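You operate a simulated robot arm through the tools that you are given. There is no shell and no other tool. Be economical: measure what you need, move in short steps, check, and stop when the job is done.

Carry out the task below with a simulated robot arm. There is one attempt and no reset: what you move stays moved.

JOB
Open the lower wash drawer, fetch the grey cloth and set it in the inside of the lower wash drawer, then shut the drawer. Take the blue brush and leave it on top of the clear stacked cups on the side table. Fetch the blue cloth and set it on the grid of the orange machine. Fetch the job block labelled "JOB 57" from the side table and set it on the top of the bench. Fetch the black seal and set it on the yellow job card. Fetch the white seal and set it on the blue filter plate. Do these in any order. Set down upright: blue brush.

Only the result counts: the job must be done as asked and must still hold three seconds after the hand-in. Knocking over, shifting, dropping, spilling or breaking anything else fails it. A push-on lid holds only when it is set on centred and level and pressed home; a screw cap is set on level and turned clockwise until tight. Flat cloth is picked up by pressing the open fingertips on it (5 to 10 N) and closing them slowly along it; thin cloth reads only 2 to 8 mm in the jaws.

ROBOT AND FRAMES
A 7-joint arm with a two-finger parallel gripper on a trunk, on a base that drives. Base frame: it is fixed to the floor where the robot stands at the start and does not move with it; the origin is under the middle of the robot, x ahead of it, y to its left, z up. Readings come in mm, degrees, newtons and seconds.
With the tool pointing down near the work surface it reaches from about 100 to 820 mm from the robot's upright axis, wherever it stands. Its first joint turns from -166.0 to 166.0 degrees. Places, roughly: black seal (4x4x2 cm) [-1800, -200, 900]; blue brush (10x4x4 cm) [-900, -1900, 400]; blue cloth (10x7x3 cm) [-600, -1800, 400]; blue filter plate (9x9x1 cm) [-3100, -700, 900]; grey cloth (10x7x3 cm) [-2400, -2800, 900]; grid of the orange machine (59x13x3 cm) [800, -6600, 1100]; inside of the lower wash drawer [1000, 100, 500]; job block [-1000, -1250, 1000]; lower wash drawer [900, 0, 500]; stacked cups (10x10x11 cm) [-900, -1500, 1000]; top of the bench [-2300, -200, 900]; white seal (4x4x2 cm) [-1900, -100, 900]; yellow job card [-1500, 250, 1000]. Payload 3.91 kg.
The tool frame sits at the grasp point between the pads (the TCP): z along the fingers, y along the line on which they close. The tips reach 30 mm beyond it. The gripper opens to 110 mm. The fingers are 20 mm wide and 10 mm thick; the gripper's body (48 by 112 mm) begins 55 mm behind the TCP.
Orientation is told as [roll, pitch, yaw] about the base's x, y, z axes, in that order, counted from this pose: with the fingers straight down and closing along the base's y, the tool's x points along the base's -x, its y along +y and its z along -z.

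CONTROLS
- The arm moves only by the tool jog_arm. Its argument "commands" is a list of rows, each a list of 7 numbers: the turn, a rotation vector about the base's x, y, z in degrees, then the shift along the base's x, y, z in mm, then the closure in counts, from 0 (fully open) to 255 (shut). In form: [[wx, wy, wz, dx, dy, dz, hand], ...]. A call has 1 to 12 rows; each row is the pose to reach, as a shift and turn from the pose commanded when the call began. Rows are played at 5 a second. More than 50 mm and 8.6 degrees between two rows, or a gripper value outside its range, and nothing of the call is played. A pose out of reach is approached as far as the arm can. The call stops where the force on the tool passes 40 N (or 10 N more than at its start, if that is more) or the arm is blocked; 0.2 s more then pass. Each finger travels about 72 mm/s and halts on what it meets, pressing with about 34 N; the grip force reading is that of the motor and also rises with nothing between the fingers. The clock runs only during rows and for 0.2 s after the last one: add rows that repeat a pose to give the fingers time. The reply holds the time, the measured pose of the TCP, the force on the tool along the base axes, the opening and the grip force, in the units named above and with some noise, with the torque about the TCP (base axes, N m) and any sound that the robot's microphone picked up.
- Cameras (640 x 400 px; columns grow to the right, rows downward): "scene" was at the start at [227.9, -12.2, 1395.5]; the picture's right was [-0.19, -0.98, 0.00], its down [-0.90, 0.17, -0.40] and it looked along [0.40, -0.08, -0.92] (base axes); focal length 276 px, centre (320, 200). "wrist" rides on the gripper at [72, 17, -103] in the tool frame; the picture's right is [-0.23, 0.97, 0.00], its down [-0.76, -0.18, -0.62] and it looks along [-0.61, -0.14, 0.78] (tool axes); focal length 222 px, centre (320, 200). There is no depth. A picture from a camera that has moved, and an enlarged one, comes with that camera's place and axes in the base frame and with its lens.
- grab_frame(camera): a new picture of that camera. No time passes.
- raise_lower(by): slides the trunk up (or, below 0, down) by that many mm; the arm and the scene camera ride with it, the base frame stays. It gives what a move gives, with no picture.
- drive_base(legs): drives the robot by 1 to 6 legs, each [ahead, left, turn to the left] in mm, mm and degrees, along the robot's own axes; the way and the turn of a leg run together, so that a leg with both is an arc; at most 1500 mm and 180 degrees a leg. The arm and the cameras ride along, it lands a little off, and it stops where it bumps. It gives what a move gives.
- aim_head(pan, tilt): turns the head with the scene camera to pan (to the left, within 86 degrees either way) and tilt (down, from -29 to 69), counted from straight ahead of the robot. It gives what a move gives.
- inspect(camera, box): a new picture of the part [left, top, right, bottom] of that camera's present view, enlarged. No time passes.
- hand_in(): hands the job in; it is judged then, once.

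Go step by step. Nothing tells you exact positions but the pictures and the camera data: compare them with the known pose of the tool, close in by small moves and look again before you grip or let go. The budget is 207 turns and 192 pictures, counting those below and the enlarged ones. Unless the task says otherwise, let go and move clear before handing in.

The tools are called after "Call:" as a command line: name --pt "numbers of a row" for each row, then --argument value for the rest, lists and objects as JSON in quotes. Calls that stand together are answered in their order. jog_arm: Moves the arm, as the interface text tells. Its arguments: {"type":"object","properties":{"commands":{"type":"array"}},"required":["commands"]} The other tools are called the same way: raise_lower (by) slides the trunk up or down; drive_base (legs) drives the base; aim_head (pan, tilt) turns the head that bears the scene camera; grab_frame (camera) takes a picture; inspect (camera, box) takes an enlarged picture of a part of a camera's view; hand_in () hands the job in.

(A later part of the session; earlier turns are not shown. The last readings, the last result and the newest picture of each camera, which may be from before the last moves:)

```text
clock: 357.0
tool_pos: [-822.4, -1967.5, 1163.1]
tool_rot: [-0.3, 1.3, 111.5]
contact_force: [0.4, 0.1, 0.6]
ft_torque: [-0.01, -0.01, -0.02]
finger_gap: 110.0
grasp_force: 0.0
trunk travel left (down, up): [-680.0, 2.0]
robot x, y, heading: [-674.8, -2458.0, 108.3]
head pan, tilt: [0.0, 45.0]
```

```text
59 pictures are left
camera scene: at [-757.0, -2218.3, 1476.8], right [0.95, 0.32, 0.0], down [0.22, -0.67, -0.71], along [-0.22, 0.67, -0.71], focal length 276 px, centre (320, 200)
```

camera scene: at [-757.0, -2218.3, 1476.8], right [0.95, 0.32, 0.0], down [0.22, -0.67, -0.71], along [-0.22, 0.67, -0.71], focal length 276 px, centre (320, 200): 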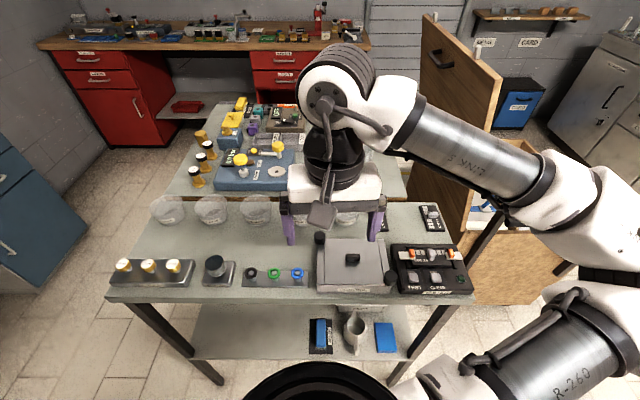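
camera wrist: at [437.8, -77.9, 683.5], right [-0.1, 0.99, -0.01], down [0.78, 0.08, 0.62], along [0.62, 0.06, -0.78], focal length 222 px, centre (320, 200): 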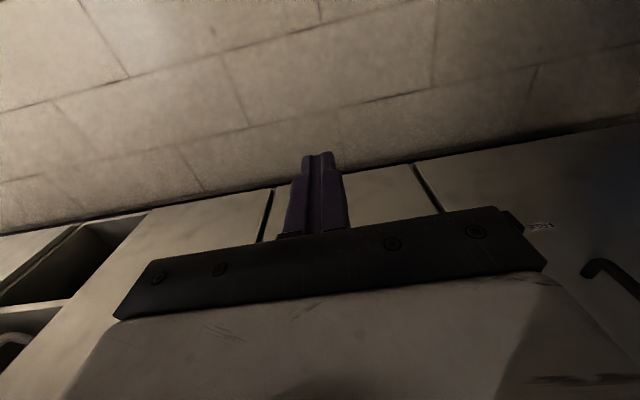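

Call:
inspect --camera "scene" --box '[280, 290, 420, 370]'

Call:
drive_base --legs '[[-220, 0, 0]]'

Call:
raise_lower --by -500

Call:
aim_head --pan 0 --tilt 35

Call:
grab_frame --camera "scene"

Call:
grab_frame --camera "wrist"

```text
4.57 times, centred on (350, 330) of scene
camera zoom: at [-757.0, -2218.3, 1476.8], right [0.95, 0.32, 0.0], down [0.22, -0.67, -0.71], along [-0.22, 0.67, -0.71], focal length 1260 px, centre (183, -394)
```

zoom: 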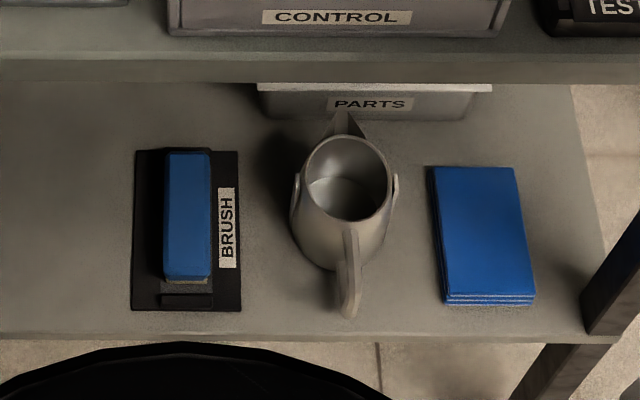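

```text
clock: 358.6
tool_pos: [-765.5, -2137.5, 1162.0]
tool_rot: [-0.2, 1.4, 111.5]
contact_force: [-0.1, 0.9, 1.2]
ft_torque: [-0.06, 0.02, 0.02]
finger_gap: 109.9
grasp_force: 0.1
trunk travel left (down, up): [-680.0, 2.0]
robot x, y, heading: [-619.2, -2626.5, 108.5]
head pan, tilt: [0.0, 45.0]
stopped in leg 1: the robot was blocked; the commanded pose is now the measured one
```

```text
refused: -500 is not a number from -400 to 400
```

```text
clock: 359.3
tool_pos: [-763.8, -2140.0, 1163.3]
tool_rot: [-0.3, 1.3, 111.6]
contact_force: [-0.3, -0.4, 0.6]
ft_torque: [0.02, -0.02, 0.02]
finger_gap: 110.0
grasp_force: 0.1
trunk travel left (down, up): [-680.0, 2.0]
robot x, y, heading: [-618.4, -2627.2, 108.2]
head pan, tilt: [0.0, 35.0]
```

```text
57 pictures are left
camera scene: at [-701.8, -2383.7, 1491.6], right [0.95, 0.31, 0.0], down [0.18, -0.54, -0.82], along [-0.26, 0.78, -0.57], focal length 276 px, centre (320, 200)
```

scene: 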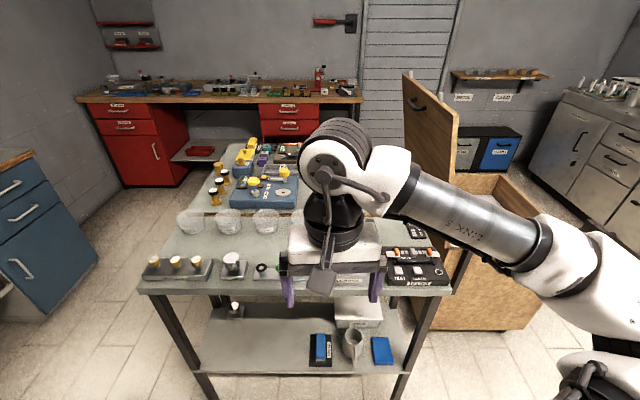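

```text
56 pictures are left
camera wrist: at [-754.4, -2211.4, 1268.5], right [-0.99, -0.15, -0.01], down [-0.12, 0.79, 0.61], along [-0.08, 0.6, -0.79], focal length 222 px, centre (320, 200)
```

wrist: 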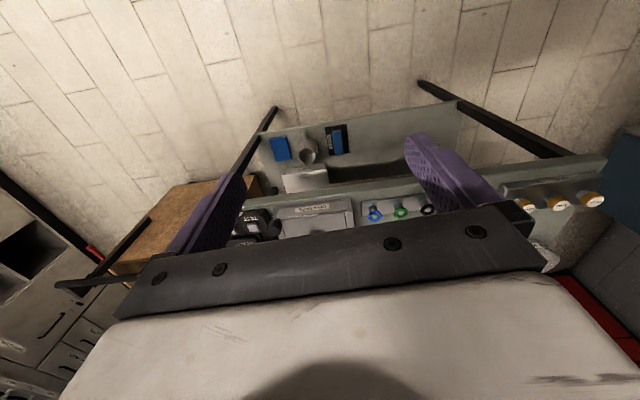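

Brush is at ≈(-867,-1874), top z≈430, long side pointing into the table. Lower the trunk in two steps, and align the wrist.

Call:
raise_lower --by -400

Call:
raise_lower --by -150

Call:
jog_arm --pt "0 0 -4 0 0 -40 60" --pt "0 0 -4 0 0 -80 90" --pt "0 0 -4 0 0 -110 90"

Call:
aim_head --pan 10 --tilt 35

Call:
grab_frame --camera "scene"

Call:
grab_frame --camera "wrist"

```text
clock: 363.2
tool_pos: [-764.1, -2138.9, 763.1]
tool_rot: [-0.2, 1.3, 111.6]
contact_force: [-0.5, -0.3, 0.5]
ft_torque: [0.0, 0.0, 0.02]
finger_gap: 110.0
grasp_force: 0.2
trunk travel left (down, up): [-280.0, 402.0]
robot x, y, heading: [-623.1, -2629.6, 108.4]
head pan, tilt: [0.0, 35.0]
```

```text
clock: 364.9
tool_pos: [-763.7, -2139.8, 613.1]
tool_rot: [-0.2, 1.3, 111.6]
contact_force: [0.1, 0.8, 0.3]
ft_torque: [0.05, 0.0, 0.0]
finger_gap: 110.1
grasp_force: 0.1
trunk travel left (down, up): [-130.0, 552.0]
robot x, y, heading: [-616.8, -2625.7, 108.4]
head pan, tilt: [0.0, 35.0]
```

```text
clock: 365.7
tool_pos: [-763.0, -2143.1, 501.6]
tool_rot: [-0.3, 1.3, 107.5]
contact_force: [1.2, -0.4, 0.6]
ft_torque: [0.01, 0.01, -0.03]
finger_gap: 71.0
grasp_force: 0.0
trunk travel left (down, up): [-130.0, 552.0]
robot x, y, heading: [-621.1, -2627.6, 108.7]
head pan, tilt: [0.0, 35.0]
```

```text
clock: 366.4
tool_pos: [-763.2, -2141.5, 503.0]
tool_rot: [-0.2, 1.3, 107.5]
contact_force: [-0.6, -0.6, -0.3]
ft_torque: [0.0, 0.01, 0.04]
finger_gap: 71.3
grasp_force: 0.1
trunk travel left (down, up): [-130.0, 552.0]
robot x, y, heading: [-617.2, -2628.5, 108.5]
head pan, tilt: [10.0, 35.0]
```

```text
55 pictures are left
camera scene: at [-715.8, -2389.8, 941.7], right [0.88, 0.47, 0.0], down [0.27, -0.5, -0.82], along [-0.39, 0.72, -0.57], focal length 276 px, centre (320, 200)
```

scene: 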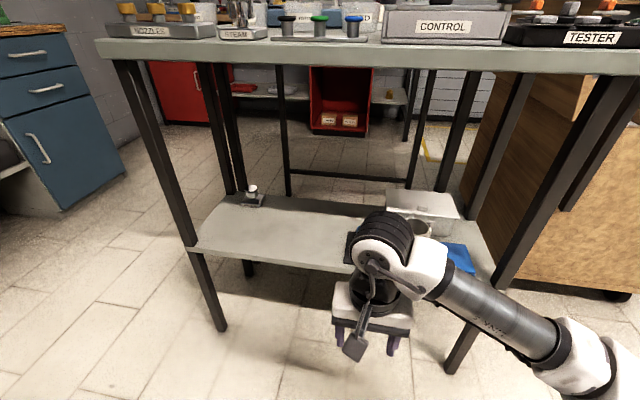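

```text
54 pictures are left
camera wrist: at [-758.2, -2214.6, 606.8], right [-1.0, -0.08, -0.01], down [-0.07, 0.79, 0.61], along [-0.04, 0.61, -0.79], focal length 222 px, centre (320, 200)
```

wrist: 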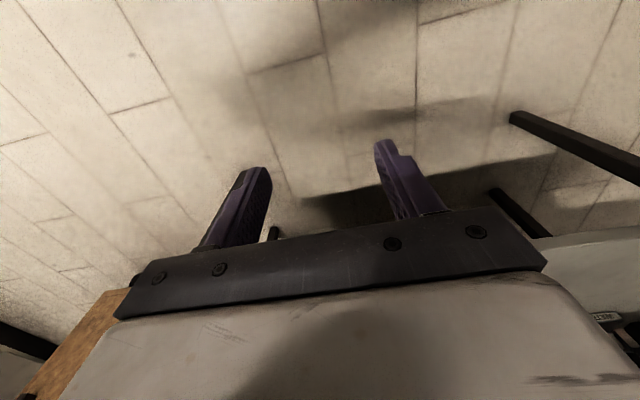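

Plenty of clearance under the table top. Drive in 190 mm and reach over the brush.

Call:
drive_base --legs '[[190, 13, 0]]'

Call:
grab_frame --camera "wrist"

Call:
grab_frame --camera "scene"

```text
clock: 368.0
tool_pos: [-833.8, -1968.1, 502.4]
tool_rot: [-0.3, 1.3, 107.5]
contact_force: [-0.3, 0.9, 0.6]
ft_torque: [-0.02, 0.01, -0.01]
finger_gap: 71.2
grasp_force: 0.1
trunk travel left (down, up): [-130.0, 552.0]
robot x, y, heading: [-686.5, -2452.7, 108.2]
head pan, tilt: [10.0, 35.0]
```

```text
53 pictures are left
camera wrist: at [-829.3, -2040.3, 606.7], right [-1.0, -0.08, -0.01], down [-0.07, 0.79, 0.61], along [-0.04, 0.61, -0.79], focal length 222 px, centre (320, 200)
```

wrist: 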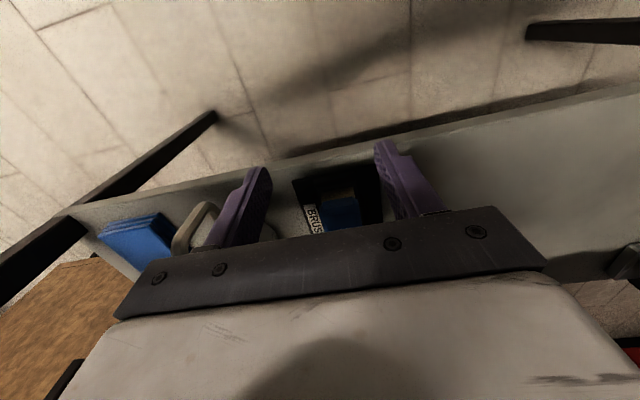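

```text
52 pictures are left
camera scene: at [-787.1, -2215.5, 941.7], right [0.88, 0.47, 0.0], down [0.27, -0.5, -0.82], along [-0.39, 0.72, -0.57], focal length 276 px, centre (320, 200)
```

scene: 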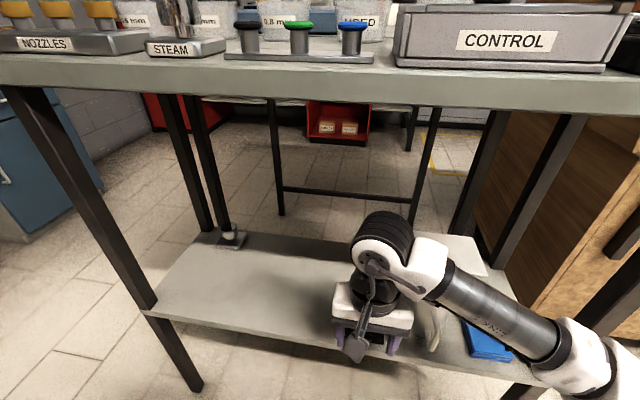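

Call:
jog_arm --pt "0 0 0 -12 34 0 90" --pt "0 0 0 -25 68 0 90" --pt "0 0 0 -37 100 0 90"

Call:
grab_frame --camera "wrist"

Call:
inspect --camera "scene" --box '[270, 190, 510, 360]'

```text
clock: 368.8
tool_pos: [-872.1, -1868.0, 500.2]
tool_rot: [-0.2, 1.3, 107.6]
contact_force: [-0.4, 0.1, 0.5]
ft_torque: [0.0, 0.01, -0.01]
finger_gap: 71.2
grasp_force: 0.1
trunk travel left (down, up): [-130.0, 552.0]
robot x, y, heading: [-689.2, -2451.9, 108.2]
head pan, tilt: [10.0, 35.0]
```

```text
51 pictures are left
camera wrist: at [-868.1, -1940.5, 605.1], right [-1.0, -0.08, -0.01], down [-0.07, 0.79, 0.61], along [-0.04, 0.61, -0.79], focal length 222 px, centre (320, 200)
```

wrist: 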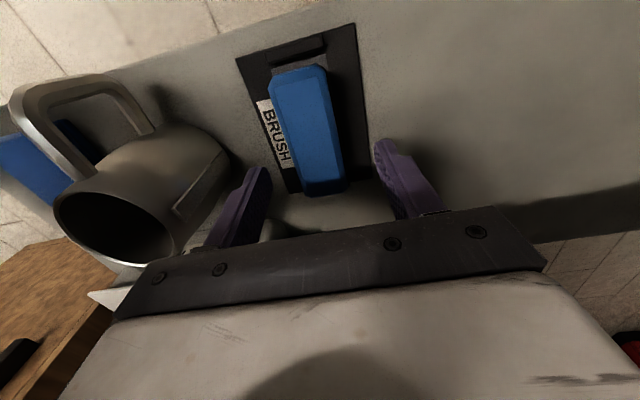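

```text
2.35 times, centred on (390, 275) of scene
camera zoom: at [-787.0, -2215.5, 941.7], right [0.88, 0.47, 0.0], down [0.27, -0.51, -0.82], along [-0.39, 0.72, -0.57], focal length 649 px, centre (155, 24)
```

zoom: 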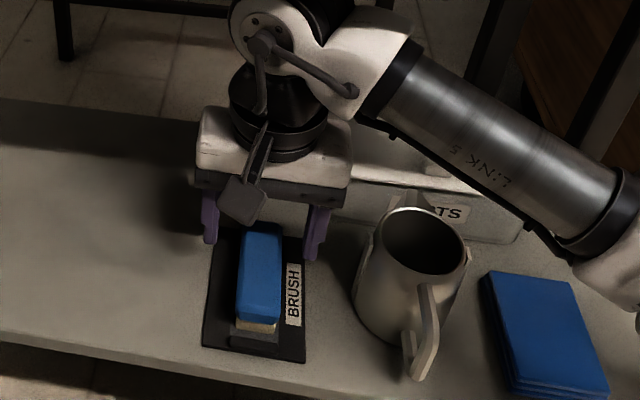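

Call:
jog_arm --pt "0 0 -2 5 0 -20 90" --pt "0 0 -2 5 0 -40 90" --pt "0 0 -2 5 0 -55 90" --pt "0 0 -2 5 0 -63 90" --pt "0 0 -2 5 0 -63 130" --pt "0 0 -2 5 0 -63 165" --pt "0 0 -2 5 0 -63 185" --pt "0 0 -2 5 0 -63 185"

Call:
grab_frame --camera "wrist"

Call:
inspect --camera "scene" --box '[310, 230, 450, 350]'

```text
clock: 369.6
tool_pos: [-867.2, -1867.2, 453.0]
tool_rot: [-0.1, 0.6, 105.6]
contact_force: [4.6, -9.2, 28.2]
ft_torque: [-0.28, 0.79, 0.08]
finger_gap: 70.2
grasp_force: 0.0
trunk travel left (down, up): [-130.0, 552.0]
robot x, y, heading: [-693.9, -2452.0, 108.1]
head pan, tilt: [10.0, 35.0]
stopped in row 4: the force on the tool passed its limit at 54 N (the readings are from after the stop); the commanded pose is now the measured one
```

```text
49 pictures are left
camera wrist: at [-864.3, -1941.4, 558.4], right [-1.0, -0.04, 0.0], down [-0.04, 0.79, 0.61], along [-0.02, 0.61, -0.79], focal length 222 px, centre (320, 200)
```

wrist: 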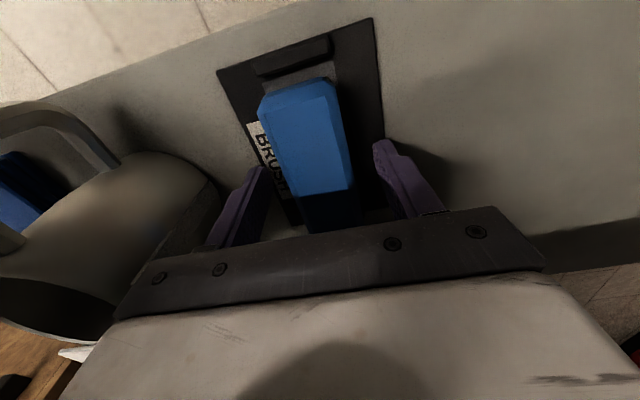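

```text
3.33 times, centred on (380, 290) of scene
camera zoom: at [-786.4, -2217.0, 942.7], right [0.88, 0.47, 0.0], down [0.27, -0.5, -0.82], along [-0.39, 0.72, -0.57], focal length 919 px, centre (120, -100)
```

zoom: 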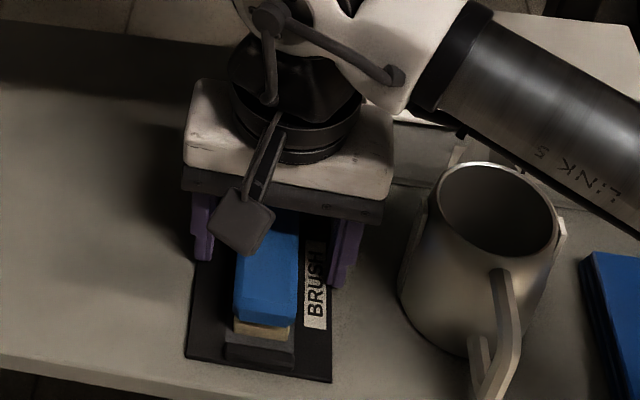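

Shelf contact at tip z≈423, so the brush's true centre is ≈(-865,-1887). Raise slightly, shift and close.

Call:
jog_arm --pt "0 0 0 0 0 7 90" --pt "0 0 0 2 -19 8 90" --pt "0 0 0 2 -19 8 130" --pt "0 0 0 2 -19 8 160" --pt "0 0 0 2 -19 8 190" --pt "0 0 0 2 -19 8 200" --pt "0 0 0 2 -19 8 200"

Call:
grab_frame --camera "wrist"

```text
clock: 371.2
tool_pos: [-865.0, -1887.9, 457.9]
tool_rot: [-0.1, 0.9, 105.6]
contact_force: [0.7, -0.1, -0.3]
ft_torque: [0.0, 0.03, 0.02]
finger_gap: 35.6
grasp_force: 34.2
trunk travel left (down, up): [-130.0, 552.0]
robot x, y, heading: [-692.8, -2449.7, 108.1]
head pan, tilt: [10.0, 35.0]
```

```text
47 pictures are left
camera wrist: at [-862.4, -1960.4, 562.7], right [-1.0, -0.04, -0.01], down [-0.04, 0.79, 0.61], along [-0.02, 0.61, -0.79], focal length 222 px, centre (320, 200)
```

wrist: 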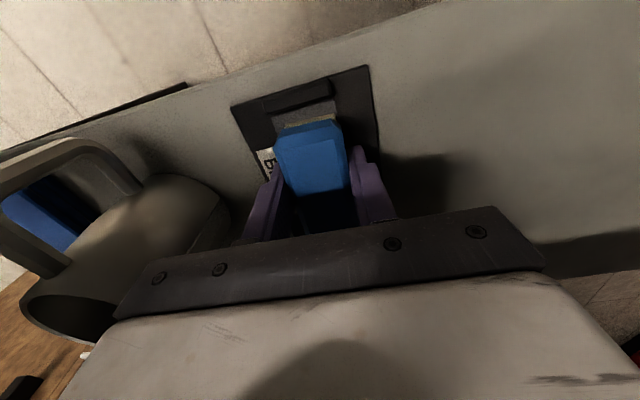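

Brush gripped. Lift a little, pull straight out, then raise.

Call:
jog_arm --pt "0 0 0 0 0 20 210" --pt "0 0 0 0 0 50 210" --pt "0 0 0 12 -36 60 210" --pt "0 0 0 25 -72 60 210" --pt "0 0 0 38 -108 60 210"

Call:
drive_base --legs '[[-150, 0, 0]]'

Call:
raise_lower --by 400

Call:
raise_lower --by 150

Call:
jog_arm --pt "0 0 0 0 0 45 210" --pt "0 0 0 0 0 90 210" --pt "0 0 0 0 0 130 210"

Call:
grab_frame --camera "wrist"

```text
clock: 372.4
tool_pos: [-829.8, -1985.7, 519.7]
tool_rot: [-0.1, 0.9, 105.5]
contact_force: [0.6, 0.3, -1.3]
ft_torque: [-0.02, -0.02, -0.01]
finger_gap: 35.3
grasp_force: 34.3
out of reach, approached as far as the arm can: row 5
trunk travel left (down, up): [-130.0, 552.0]
robot x, y, heading: [-688.4, -2456.2, 108.6]
head pan, tilt: [10.0, 35.0]
```

```text
clock: 373.8
tool_pos: [-781.6, -2126.5, 520.6]
tool_rot: [0.0, 1.1, 105.2]
contact_force: [0.1, 0.1, -1.5]
ft_torque: [-0.01, -0.04, 0.04]
finger_gap: 35.6
grasp_force: 33.5
trunk travel left (down, up): [-130.0, 552.0]
robot x, y, heading: [-651.8, -2592.9, 108.0]
head pan, tilt: [10.0, 35.0]
```

```text
clock: 377.6
tool_pos: [-781.2, -2125.6, 919.0]
tool_rot: [0.0, 1.0, 105.1]
contact_force: [0.1, -0.5, -0.9]
ft_torque: [0.01, 0.02, 0.03]
finger_gap: 35.5
grasp_force: 33.7
trunk travel left (down, up): [-530.0, 152.0]
robot x, y, heading: [-646.0, -2595.3, 107.6]
head pan, tilt: [10.0, 35.0]
```

```text
clock: 379.4
tool_pos: [-781.2, -2126.2, 1069.9]
tool_rot: [-0.1, 1.0, 105.2]
contact_force: [-0.3, 0.6, -0.2]
ft_torque: [-0.03, -0.02, -0.01]
finger_gap: 35.4
grasp_force: 33.8
trunk travel left (down, up): [-680.0, 2.0]
robot x, y, heading: [-645.8, -2594.6, 108.2]
head pan, tilt: [10.0, 35.0]
```

```text
clock: 380.2
tool_pos: [-780.3, -2125.8, 1202.0]
tool_rot: [-0.1, 1.0, 105.2]
contact_force: [-0.1, 0.2, -0.5]
ft_torque: [-0.01, -0.02, 0.01]
finger_gap: 35.2
grasp_force: 34.3
trunk travel left (down, up): [-680.0, 2.0]
robot x, y, heading: [-644.4, -2596.4, 108.0]
head pan, tilt: [10.0, 35.0]
```

```text
46 pictures are left
camera wrist: at [-777.7, -2198.4, 1307.4], right [-1.0, -0.04, -0.01], down [-0.03, 0.79, 0.61], along [-0.02, 0.61, -0.79], focal length 222 px, centre (320, 200)
```

wrist: 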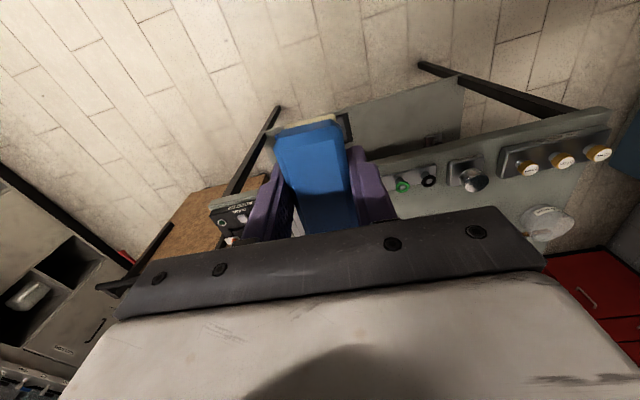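

Call:
drive_base --legs '[[218, 1073, 0], [1450, 30, 0]]'

```text
clock: 395.4
tool_pos: [-2238.7, -839.2, 1201.9]
tool_rot: [0.0, 1.0, 102.4]
contact_force: [0.0, 0.1, -1.1]
ft_torque: [-0.01, -0.02, 0.01]
finger_gap: 35.2
grasp_force: 34.0
trunk travel left (down, up): [-680.0, 2.0]
robot x, y, heading: [-2128.2, -1314.0, 105.2]
head pan, tilt: [10.0, 35.0]
```

Call:
drive_base --legs '[[379, -184, 0], [0, 0, 180], [0, 972, 0]]'

Call:
aim_head --pan 10 --tilt 38

Call:
grab_frame --camera "scene"

```text
clock: 413.2
tool_pos: [-992.7, -1058.1, 1201.4]
tool_rot: [-0.2, 1.0, -74.9]
contact_force: [-0.3, 1.2, 0.0]
ft_torque: [0.01, -0.01, 0.0]
finger_gap: 35.3
grasp_force: 34.2
trunk travel left (down, up): [-680.0, 2.0]
robot x, y, heading: [-1126.8, -585.7, -72.3]
head pan, tilt: [10.0, 35.0]
```

```text
clock: 413.8
tool_pos: [-993.2, -1059.0, 1201.5]
tool_rot: [-0.1, 1.0, -75.0]
contact_force: [-0.1, 0.1, -0.3]
ft_torque: [0.03, 0.01, 0.01]
finger_gap: 35.2
grasp_force: 34.6
trunk travel left (down, up): [-680.0, 2.0]
robot x, y, heading: [-1127.4, -589.7, -72.2]
head pan, tilt: [10.0, 38.0]
```

```text
45 pictures are left
camera scene: at [-1033.9, -828.0, 1487.1], right [-0.88, -0.47, 0.0], down [-0.29, 0.54, -0.79], along [0.37, -0.7, -0.62], focal length 276 px, centre (320, 200)
```

scene: 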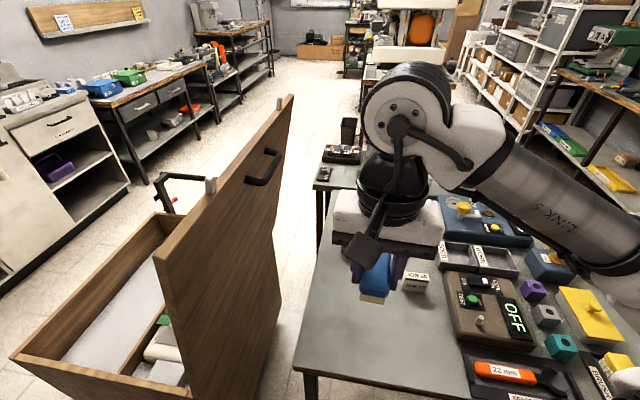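

Call:
drive_base --legs '[[190, -35, 0]]'

Call:
aim_head --pan 5 --tilt 38

Call:
grab_frame --camera "scene"

Call:
grab_frame --camera "wrist"

```text
clock: 415.3
tool_pos: [-972.5, -1207.6, 1202.2]
tool_rot: [0.0, 0.9, -74.6]
contact_force: [0.1, 1.2, -0.5]
ft_torque: [-0.02, -0.01, 0.03]
finger_gap: 35.1
grasp_force: 34.4
trunk travel left (down, up): [-680.0, 2.0]
robot x, y, heading: [-1106.5, -740.0, -71.9]
head pan, tilt: [10.0, 38.0]
stopped in leg 1: the robot was blocked; the commanded pose is now the measured one
```

```text
clock: 415.9
tool_pos: [-971.0, -1210.9, 1200.7]
tool_rot: [0.0, 1.1, -74.7]
contact_force: [0.1, -1.2, -0.5]
ft_torque: [0.03, 0.02, 0.04]
finger_gap: 35.1
grasp_force: 34.0
trunk travel left (down, up): [-680.0, 2.0]
robot x, y, heading: [-1106.7, -742.9, -71.8]
head pan, tilt: [5.0, 38.0]
```

```text
44 pictures are left
camera scene: at [-1021.8, -982.7, 1486.9], right [-0.92, -0.39, 0.0], down [-0.24, 0.57, -0.79], along [0.31, -0.72, -0.62], focal length 276 px, centre (320, 200)
```

scene: 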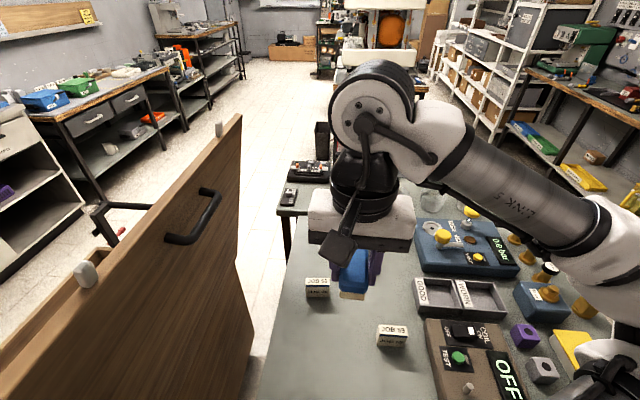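

```text
43 pictures are left
camera wrist: at [-974.6, -1138.1, 1306.3], right [1.0, 0.04, -0.01], down [0.03, -0.79, 0.61], along [0.02, -0.61, -0.79], focal length 222 px, centre (320, 200)
```

wrist: 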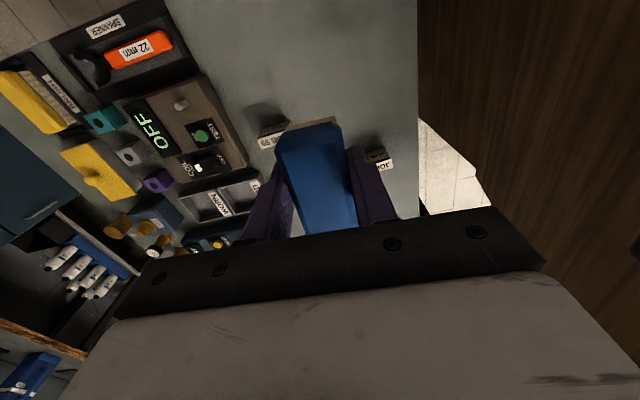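

Blocked by the table edge at reach ≈800 mm from the cups. Move the hand aside to see the cups.

Call:
jog_arm --pt "0 0 0 -45 -15 0 210" --pt "0 0 0 -90 -30 0 210" --pt "0 0 0 -135 -45 0 210" --pt "0 0 0 -180 -60 0 210"

Call:
inspect --camera "scene" --box '[260, 140, 440, 320]'

Call:
aim_head --pan 45 --tilt 38

Call:
inspect --camera "scene" --box '[400, 100, 640, 300]'

```text
clock: 416.9
tool_pos: [-1155.4, -1269.5, 1200.1]
tool_rot: [-0.1, 1.0, -74.6]
contact_force: [-0.8, -0.1, -1.8]
ft_torque: [-0.01, 0.02, 0.0]
finger_gap: 35.4
grasp_force: 33.8
trunk travel left (down, up): [-680.0, 2.0]
robot x, y, heading: [-1106.3, -739.4, -71.8]
head pan, tilt: [5.0, 38.0]
```

```text
2.22 times, centred on (350, 230) of scene
camera zoom: at [-1022.4, -981.9, 1487.2], right [-0.92, -0.39, 0.0], down [-0.24, 0.57, -0.79], along [0.31, -0.72, -0.62], focal length 613 px, centre (253, 133)
```

zoom: 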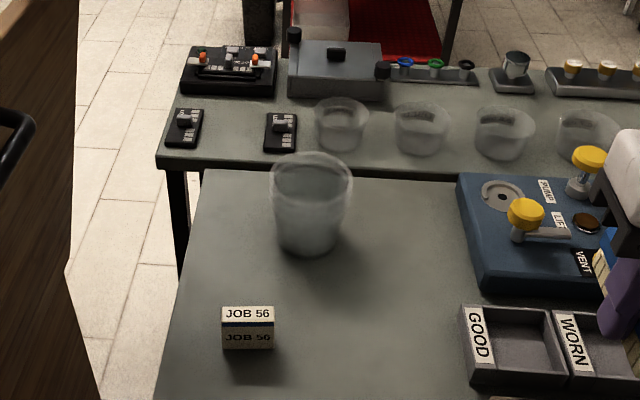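

```text
clock: 418.0
tool_pos: [-1152.9, -1269.7, 1199.9]
tool_rot: [0.0, 1.1, -74.6]
contact_force: [-0.9, -1.3, -0.5]
ft_torque: [0.02, 0.03, 0.03]
finger_gap: 35.4
grasp_force: 34.3
trunk travel left (down, up): [-680.0, 2.0]
robot x, y, heading: [-1106.7, -739.8, -71.8]
head pan, tilt: [45.0, 38.0]
```

```text
2.00 times, centred on (520, 200) of scene
camera zoom: at [-978.9, -941.7, 1487.1], right [-0.45, -0.89, 0.0], down [-0.55, 0.28, -0.79], along [0.7, -0.36, -0.62], focal length 551 px, centre (-80, 200)
```

zoom: 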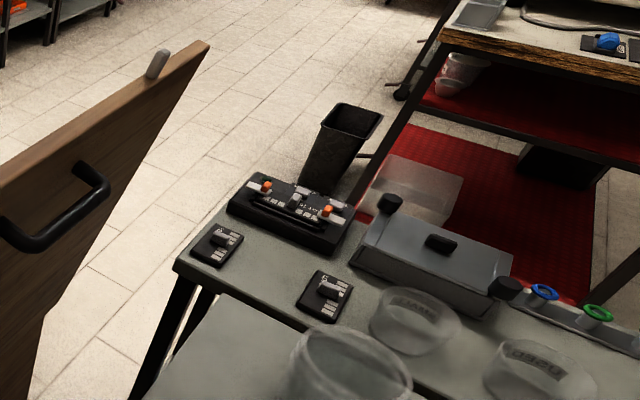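

Cup stack at ≈(-878,-1487), rim z≈1010. I check how the brush sits in the grip.

Call:
inspect --camera "wrist" --box '[220, 80, 420, 240]'

Call:
aim_head --pan -20 --tilt 30

Call:
grab_frame --camera "scene"

```text
2.50 times, centred on (320, 160) of wrist
camera zoom: at [-1155.5, -1197.1, 1305.5], right [1.0, 0.04, 0.0], down [0.03, -0.79, 0.61], along [0.02, -0.61, -0.79], focal length 555 px, centre (320, 300)
```

zoom: 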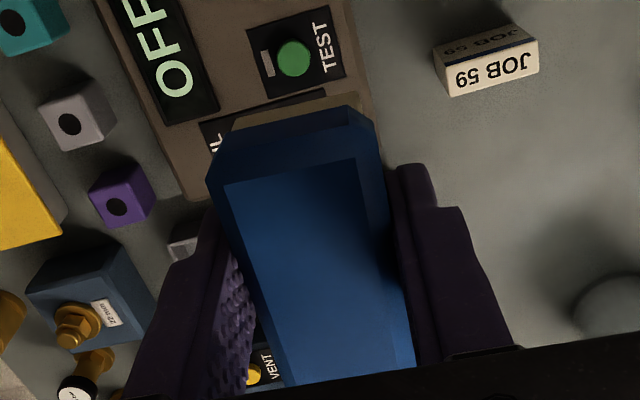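

```text
clock: 419.4
tool_pos: [-1153.3, -1269.6, 1200.7]
tool_rot: [0.0, 1.1, -74.5]
contact_force: [0.5, 0.4, 0.1]
ft_torque: [0.03, 0.03, 0.01]
finger_gap: 35.3
grasp_force: 33.9
trunk travel left (down, up): [-680.0, 2.0]
robot x, y, heading: [-1107.7, -740.6, -71.7]
head pan, tilt: [-20.0, 30.0]
```

```text
39 pictures are left
camera scene: at [-1058.8, -993.1, 1499.4], right [-1.0, 0.03, 0.0], down [0.02, 0.5, -0.87], along [-0.03, -0.87, -0.5], focal length 276 px, centre (320, 200)
```

scene: 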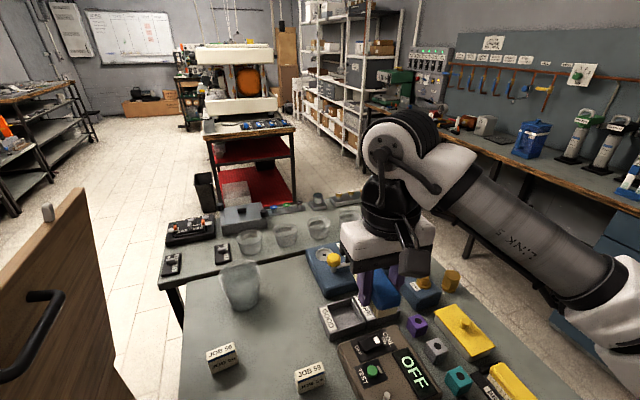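

Call:
inspect --camera "scene" --box '[190, 230, 310, 330]'

```text
4.00 times, centred on (250, 280) of scene
camera zoom: at [-1058.8, -993.1, 1499.4], right [-1.0, 0.03, 0.0], down [0.02, 0.5, -0.87], along [-0.03, -0.87, -0.5], focal length 1103 px, centre (600, -120)
```

zoom: 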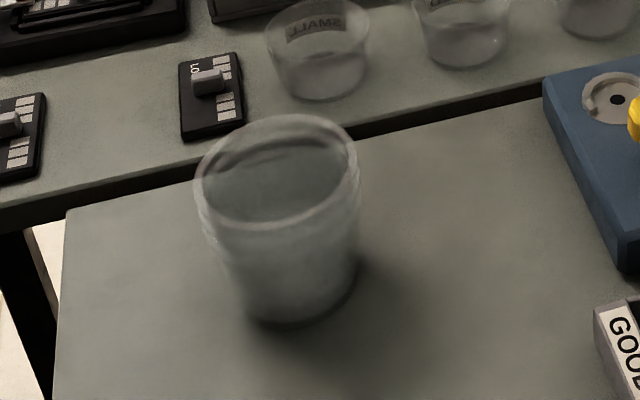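

Rim centre ≈(-877,-1490). Move the brush over the cups.

Call:
jog_arm --pt "0 0 0 34 -26 0 210" --pt "0 0 0 68 -52 0 210" --pt "0 0 0 102 -79 0 210" --pt "0 0 0 137 -105 0 210" --pt "0 0 0 171 -132 0 210" --pt "0 0 0 205 -158 0 210" --pt "0 0 0 239 -185 0 210" --pt "0 0 0 273 -211 0 210" --pt "0 0 0 273 -211 -40 210" --pt "0 0 0 273 -211 -80 210"

Call:
grab_frame --camera "wrist"

Call:
aim_head --pan 5 --tilt 38

Call:
inspect --camera "scene" --box '[280, 130, 420, 270]'

```text
clock: 421.6
tool_pos: [-877.9, -1480.4, 1122.3]
tool_rot: [-0.1, 1.1, -74.6]
contact_force: [0.1, 0.4, -1.6]
ft_torque: [-0.02, 0.04, 0.0]
finger_gap: 35.4
grasp_force: 33.5
trunk travel left (down, up): [-680.0, 2.0]
robot x, y, heading: [-1110.9, -742.9, -71.7]
head pan, tilt: [-20.0, 30.0]
```

```text
37 pictures are left
camera wrist: at [-879.4, -1408.5, 1226.5], right [1.0, 0.04, -0.01], down [0.03, -0.79, 0.61], along [0.02, -0.61, -0.79], focal length 222 px, centre (320, 200)
```

wrist: 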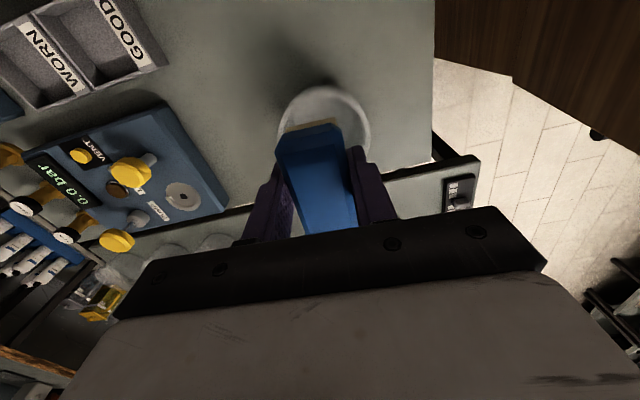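

```text
clock: 422.5
tool_pos: [-878.2, -1480.8, 1122.7]
tool_rot: [0.0, 1.0, -74.6]
contact_force: [1.0, -0.2, -2.0]
ft_torque: [0.05, 0.0, -0.01]
finger_gap: 35.3
grasp_force: 33.6
trunk travel left (down, up): [-680.0, 2.0]
robot x, y, heading: [-1106.9, -739.9, -71.9]
head pan, tilt: [5.0, 38.0]
```

```text
2.86 times, centred on (350, 200) of scene
camera zoom: at [-1022.1, -982.1, 1487.1], right [-0.92, -0.39, 0.0], down [-0.24, 0.57, -0.79], along [0.31, -0.72, -0.62], focal length 788 px, centre (234, 200)
```

zoom: 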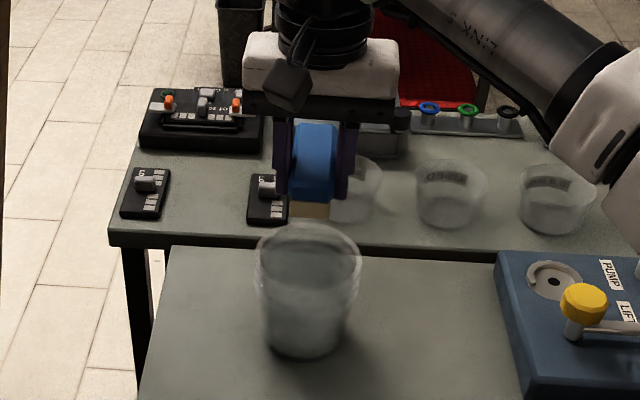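

Alignment agrees. Lower to just above the rim and look again.

Call:
jog_arm --pt "0 0 0 0 0 -30 210" --pt "0 0 0 0 0 -60 210"

Call:
inspect --camera "wrist" --box '[220, 40, 420, 200]'

Call:
inspect --camera "scene" --box '[290, 150, 390, 250]'

```text
clock: 423.1
tool_pos: [-880.3, -1481.0, 1061.7]
tool_rot: [-0.1, 1.0, -74.6]
contact_force: [0.5, -0.4, -1.1]
ft_torque: [-0.01, 0.01, 0.01]
finger_gap: 35.1
grasp_force: 34.4
trunk travel left (down, up): [-680.0, 2.0]
robot x, y, heading: [-1108.6, -740.1, -71.7]
head pan, tilt: [5.0, 38.0]
```

```text
2.50 times, centred on (320, 120) of wrist
camera zoom: at [-882.4, -1407.9, 1165.7], right [1.0, 0.04, -0.01], down [0.03, -0.79, 0.61], along [0.02, -0.61, -0.79], focal length 555 px, centre (320, 400)
```

zoom: 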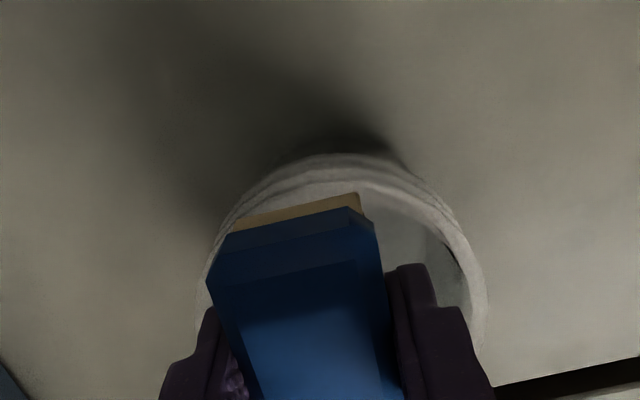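

```text
4.00 times, centred on (340, 200) of scene
camera zoom: at [-1021.9, -982.3, 1487.1], right [-0.92, -0.39, 0.0], down [-0.24, 0.57, -0.79], along [0.31, -0.72, -0.62], focal length 1103 px, centre (240, 200)
```

zoom: 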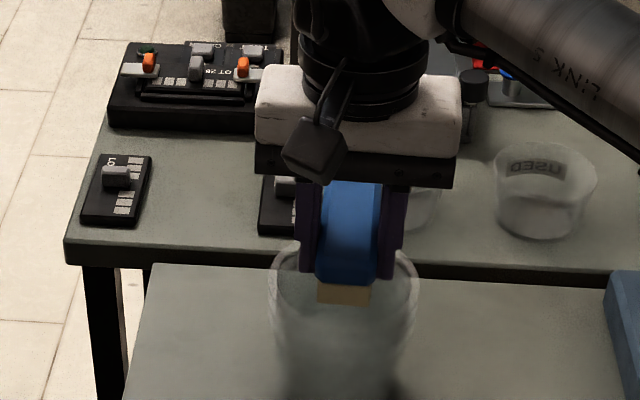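

Call:
jog_arm --pt "0 0 0 4 -1 -5 210" --pt "0 0 0 4 -1 -9 210" --pt "0 0 0 4 -1 -12 210"

Call:
inspect --camera "scene" --box '[290, 150, 390, 250]'

```text
clock: 423.9
tool_pos: [-875.3, -1481.9, 1050.7]
tool_rot: [0.0, 1.0, -74.6]
contact_force: [0.5, 0.2, -0.4]
ft_torque: [0.01, 0.02, 0.02]
finger_gap: 35.3
grasp_force: 33.6
trunk travel left (down, up): [-680.0, 2.0]
robot x, y, heading: [-1110.3, -738.7, -71.9]
head pan, tilt: [5.0, 38.0]
```

```text
4.00 times, centred on (340, 200) of scene
camera zoom: at [-1022.0, -982.2, 1487.1], right [-0.92, -0.39, 0.0], down [-0.24, 0.57, -0.79], along [0.31, -0.72, -0.62], focal length 1103 px, centre (240, 200)
```

zoom: 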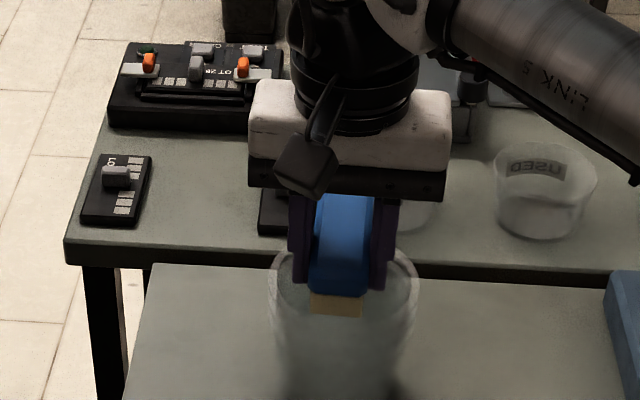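

Call:
jog_arm --pt "0 0 0 0 0 -2 210" --pt "0 0 0 0 0 -4 210" --pt "0 0 0 0 0 -4 210"

```text
clock: 424.7
tool_pos: [-876.5, -1480.6, 1046.3]
tool_rot: [-0.1, 1.0, -74.6]
contact_force: [0.3, -0.1, -0.8]
ft_torque: [0.03, 0.01, -0.01]
finger_gap: 35.6
grasp_force: 34.2
trunk travel left (down, up): [-680.0, 2.0]
robot x, y, heading: [-1109.0, -742.6, -72.0]
head pan, tilt: [5.0, 38.0]
```

Call:
jog_arm --pt "0 0 0 0 0 -2 210" --pt "0 0 0 0 0 -4 210" --pt "0 0 0 0 0 -4 210"

Call:
inspect --camera "wrist" --box '[220, 40, 420, 200]'

```text
clock: 425.5
tool_pos: [-875.5, -1482.0, 1042.5]
tool_rot: [0.0, 1.1, -74.6]
contact_force: [0.3, 0.3, -0.3]
ft_torque: [0.04, 0.0, 0.0]
finger_gap: 35.4
grasp_force: 34.1
trunk travel left (down, up): [-680.0, 2.0]
robot x, y, heading: [-1110.7, -741.0, -71.9]
head pan, tilt: [5.0, 38.0]
```

```text
2.50 times, centred on (320, 120) of wrist
camera zoom: at [-877.6, -1410.0, 1147.3], right [1.0, 0.04, -0.01], down [0.03, -0.79, 0.61], along [0.02, -0.61, -0.79], focal length 555 px, centre (320, 400)
```

zoom: 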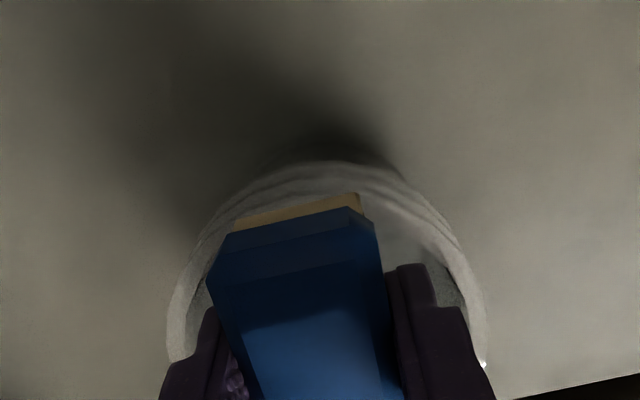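

The near end still sits slightly inside the rim; shift 8 mm toward the robot, then continue lowering.

Call:
jog_arm --pt "0 0 0 -1 4 3 210" --pt "0 0 0 -2 8 3 210" --pt "0 0 0 -2 8 0 210" --pt "0 0 0 -2 8 -2 210" --pt "0 0 0 -2 8 -4 210" --pt "0 0 0 -2 8 -4 210"

Call:
inspect --camera "wrist" --box '[220, 40, 420, 200]'

```text
clock: 426.9
tool_pos: [-877.5, -1472.5, 1039.2]
tool_rot: [0.0, 1.0, -74.6]
contact_force: [0.0, -0.3, -1.6]
ft_torque: [-0.02, 0.03, 0.0]
finger_gap: 35.1
grasp_force: 33.9
trunk travel left (down, up): [-680.0, 2.0]
robot x, y, heading: [-1108.6, -738.3, -71.7]
head pan, tilt: [5.0, 38.0]
```

```text
2.50 times, centred on (320, 120) of wrist
camera zoom: at [-879.9, -1401.2, 1143.0], right [1.0, 0.04, 0.0], down [0.03, -0.79, 0.61], along [0.02, -0.61, -0.79], focal length 555 px, centre (320, 400)
```

zoom: 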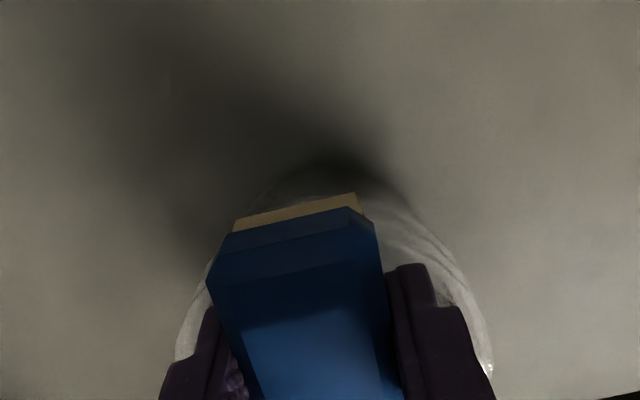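

Call:
jog_arm --pt "0 0 0 0 0 -2 210" --pt "0 0 0 0 0 -3 210" --pt "0 0 0 0 0 -4 210" --pt "0 0 0 0 0 -4 210"

```text
clock: 427.9
tool_pos: [-877.9, -1474.3, 1034.9]
tool_rot: [0.1, 1.0, -74.6]
contact_force: [2.0, -2.5, 10.3]
ft_torque: [-0.39, -0.2, 0.04]
finger_gap: 35.1
grasp_force: 33.4
trunk travel left (down, up): [-680.0, 2.0]
robot x, y, heading: [-1108.4, -737.0, -71.9]
head pan, tilt: [5.0, 38.0]
```

Contact with balanced load on both rim sides. Release slowly.

Call:
jog_arm --pt "0 0 0 0 0 0.5 195" --pt "0 0 0 0 0 0.5 175" --pt "0 0 0 0 0 0.5 150" --pt "0 0 0 0 0 0.5 130" --pt "0 0 0 0 0 0.5 130"

Call:
inspect --camera "wrist" --box '[220, 40, 420, 200]'

Call:
inspect --camera "scene" --box '[290, 150, 390, 250]'

```text
clock: 429.1
tool_pos: [-876.9, -1474.0, 1033.5]
tool_rot: [-0.1, 1.0, -74.6]
contact_force: [-0.1, -0.3, -1.1]
ft_torque: [0.04, 0.0, -0.02]
finger_gap: 53.9
grasp_force: 0.0
trunk travel left (down, up): [-680.0, 2.0]
robot x, y, heading: [-1109.9, -740.1, -72.0]
head pan, tilt: [5.0, 38.0]
```

```text
2.50 times, centred on (320, 120) of wrist
camera zoom: at [-879.6, -1401.4, 1138.2], right [1.0, 0.04, -0.01], down [0.03, -0.79, 0.61], along [0.02, -0.61, -0.79], focal length 555 px, centre (320, 400)
```

zoom: 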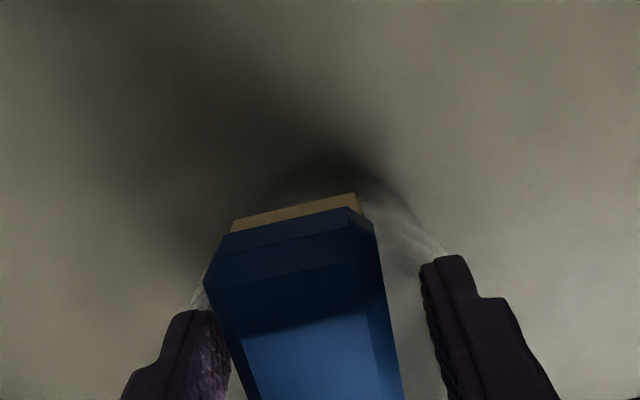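

```text
4.00 times, centred on (340, 200) of scene
camera zoom: at [-1022.0, -981.9, 1487.1], right [-0.92, -0.39, 0.0], down [-0.24, 0.57, -0.79], along [0.31, -0.72, -0.62], focal length 1103 px, centre (240, 200)
```

zoom: 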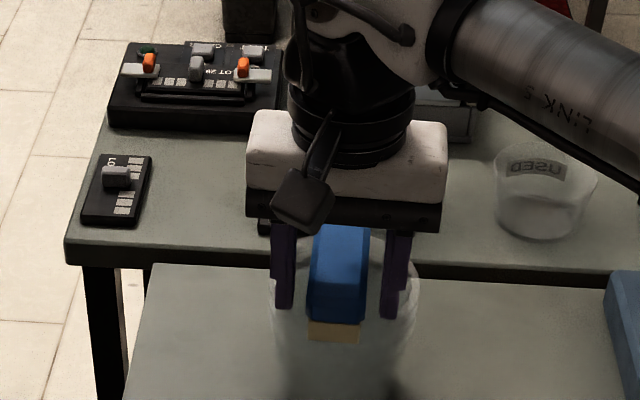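

Call:
jog_arm --pt "0 0 0 0 0 10 125" --pt "0 0 0 0 0 35 110" --pt "0 0 0 0 0 75 100" --pt "0 0 0 0 0 120 100" --pt "0 0 0 0 0 165 100" --pt "0 0 0 -30 20 190 100" --pt "0 0 0 -65 50 190 100" --pt "0 0 0 -100 80 190 100" --pt "0 0 0 -135 110 190 100"

Call:
inspect --camera "scene" --box '[270, 130, 430, 270]'

```text
clock: 431.1
tool_pos: [-1013.7, -1364.9, 1225.5]
tool_rot: [0.0, 1.0, -74.7]
contact_force: [0.3, -0.5, 0.0]
ft_torque: [0.01, -0.03, 0.03]
finger_gap: 67.1
grasp_force: 0.1
trunk travel left (down, up): [-680.0, 2.0]
robot x, y, heading: [-1107.8, -738.7, -72.0]
head pan, tilt: [5.0, 38.0]
```

```text
2.86 times, centred on (350, 200) of scene
camera zoom: at [-1022.7, -981.1, 1487.4], right [-0.92, -0.39, 0.0], down [-0.24, 0.57, -0.79], along [0.31, -0.73, -0.61], focal length 788 px, centre (234, 200)
```

zoom: 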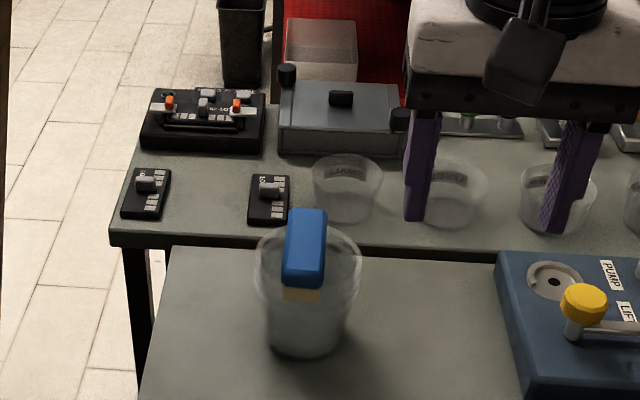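

The brush rests level on the cups. Now the blue cloth: back out and return to the second table, this time approaching from the left so the forearm clears the table leg.

Call:
jog_arm --pt "0 0 0 -10 40 0 0" --pt "0 0 0 -20 80 0 0" --pt "0 0 0 -30 115 0 0"

Call:
drive_base --legs '[[-130, 0, 0], [0, -980, 0], [362, -168, 0]]'

```text
clock: 431.9
tool_pos: [-1040.5, -1247.8, 1227.9]
tool_rot: [0.0, 1.0, -74.7]
contact_force: [0.6, -0.7, 0.3]
ft_torque: [-0.03, 0.02, 0.02]
finger_gap: 110.1
grasp_force: 0.1
trunk travel left (down, up): [-680.0, 2.0]
robot x, y, heading: [-1110.5, -739.4, -71.7]
head pan, tilt: [5.0, 38.0]
```

```text
clock: 442.6
tool_pos: [-2032.1, -1820.0, 1226.0]
tool_rot: [0.0, 1.2, -74.5]
contact_force: [0.2, 0.3, 0.7]
ft_torque: [0.03, 0.04, -0.03]
finger_gap: 110.0
grasp_force: 0.0
trunk travel left (down, up): [-680.0, 2.0]
robot x, y, heading: [-2100.3, -1304.2, -71.7]
head pan, tilt: [5.0, 38.0]
```

Call:
drive_base --legs '[[1387, -60, 0], [0, 0, 140]]'

```text
clock: 455.4
tool_pos: [-1476.0, -2192.4, 1226.7]
tool_rot: [0.0, 1.1, 65.4]
contact_force: [1.1, -0.4, 0.1]
ft_torque: [-0.01, 0.0, -0.03]
finger_gap: 110.2
grasp_force: 0.0
trunk travel left (down, up): [-680.0, 2.0]
robot x, y, heading: [-1750.0, -2628.8, 68.1]
head pan, tilt: [5.0, 38.0]
```

Call:
drive_base --legs '[[398, -697, 0]]'

Call:
jog_arm --pt "0 0 8 0 0 0 20" --pt "0 0 16 0 0 0 40" --pt "0 0 24 0 0 0 58" --pt "0 0 32 0 0 0 58" --pt "0 0 40 0 0 0 58" --pt "0 0 41 0 0 0 58"

Call:
aim_head --pan 10 --tilt 45

Call:
grab_frame --camera "scene"

```text
clock: 461.2
tool_pos: [-680.0, -2083.5, 1227.3]
tool_rot: [0.0, 0.9, 64.9]
contact_force: [-0.7, 0.0, -0.1]
ft_torque: [-0.01, 0.02, 0.03]
finger_gap: 110.0
grasp_force: 0.0
trunk travel left (down, up): [-680.0, 2.0]
robot x, y, heading: [-961.2, -2517.0, 67.6]
head pan, tilt: [5.0, 38.0]
```

```text
clock: 462.6
tool_pos: [-680.7, -2083.8, 1226.5]
tool_rot: [-0.2, 1.0, 106.0]
contact_force: [0.0, 0.4, -0.3]
ft_torque: [0.0, -0.04, 0.0]
finger_gap: 85.1
grasp_force: 0.1
trunk travel left (down, up): [-680.0, 2.0]
robot x, y, heading: [-959.8, -2514.3, 67.8]
head pan, tilt: [5.0, 38.0]
```

```text
clock: 463.3
tool_pos: [-681.0, -2083.2, 1226.3]
tool_rot: [0.0, 1.0, 105.8]
contact_force: [0.1, -0.3, -0.6]
ft_torque: [-0.01, 0.0, 0.03]
finger_gap: 85.0
grasp_force: 0.0
trunk travel left (down, up): [-680.0, 2.0]
robot x, y, heading: [-961.7, -2515.9, 67.9]
head pan, tilt: [10.0, 45.0]
```

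```text
27 pictures are left
camera scene: at [-877.6, -2280.5, 1476.9], right [0.98, -0.21, 0.0], down [-0.15, -0.69, -0.71], along [0.15, 0.69, -0.71], focal length 276 px, centre (320, 200)
```

scene: 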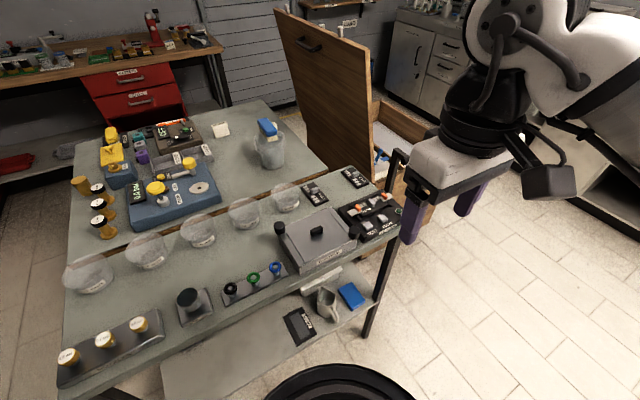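

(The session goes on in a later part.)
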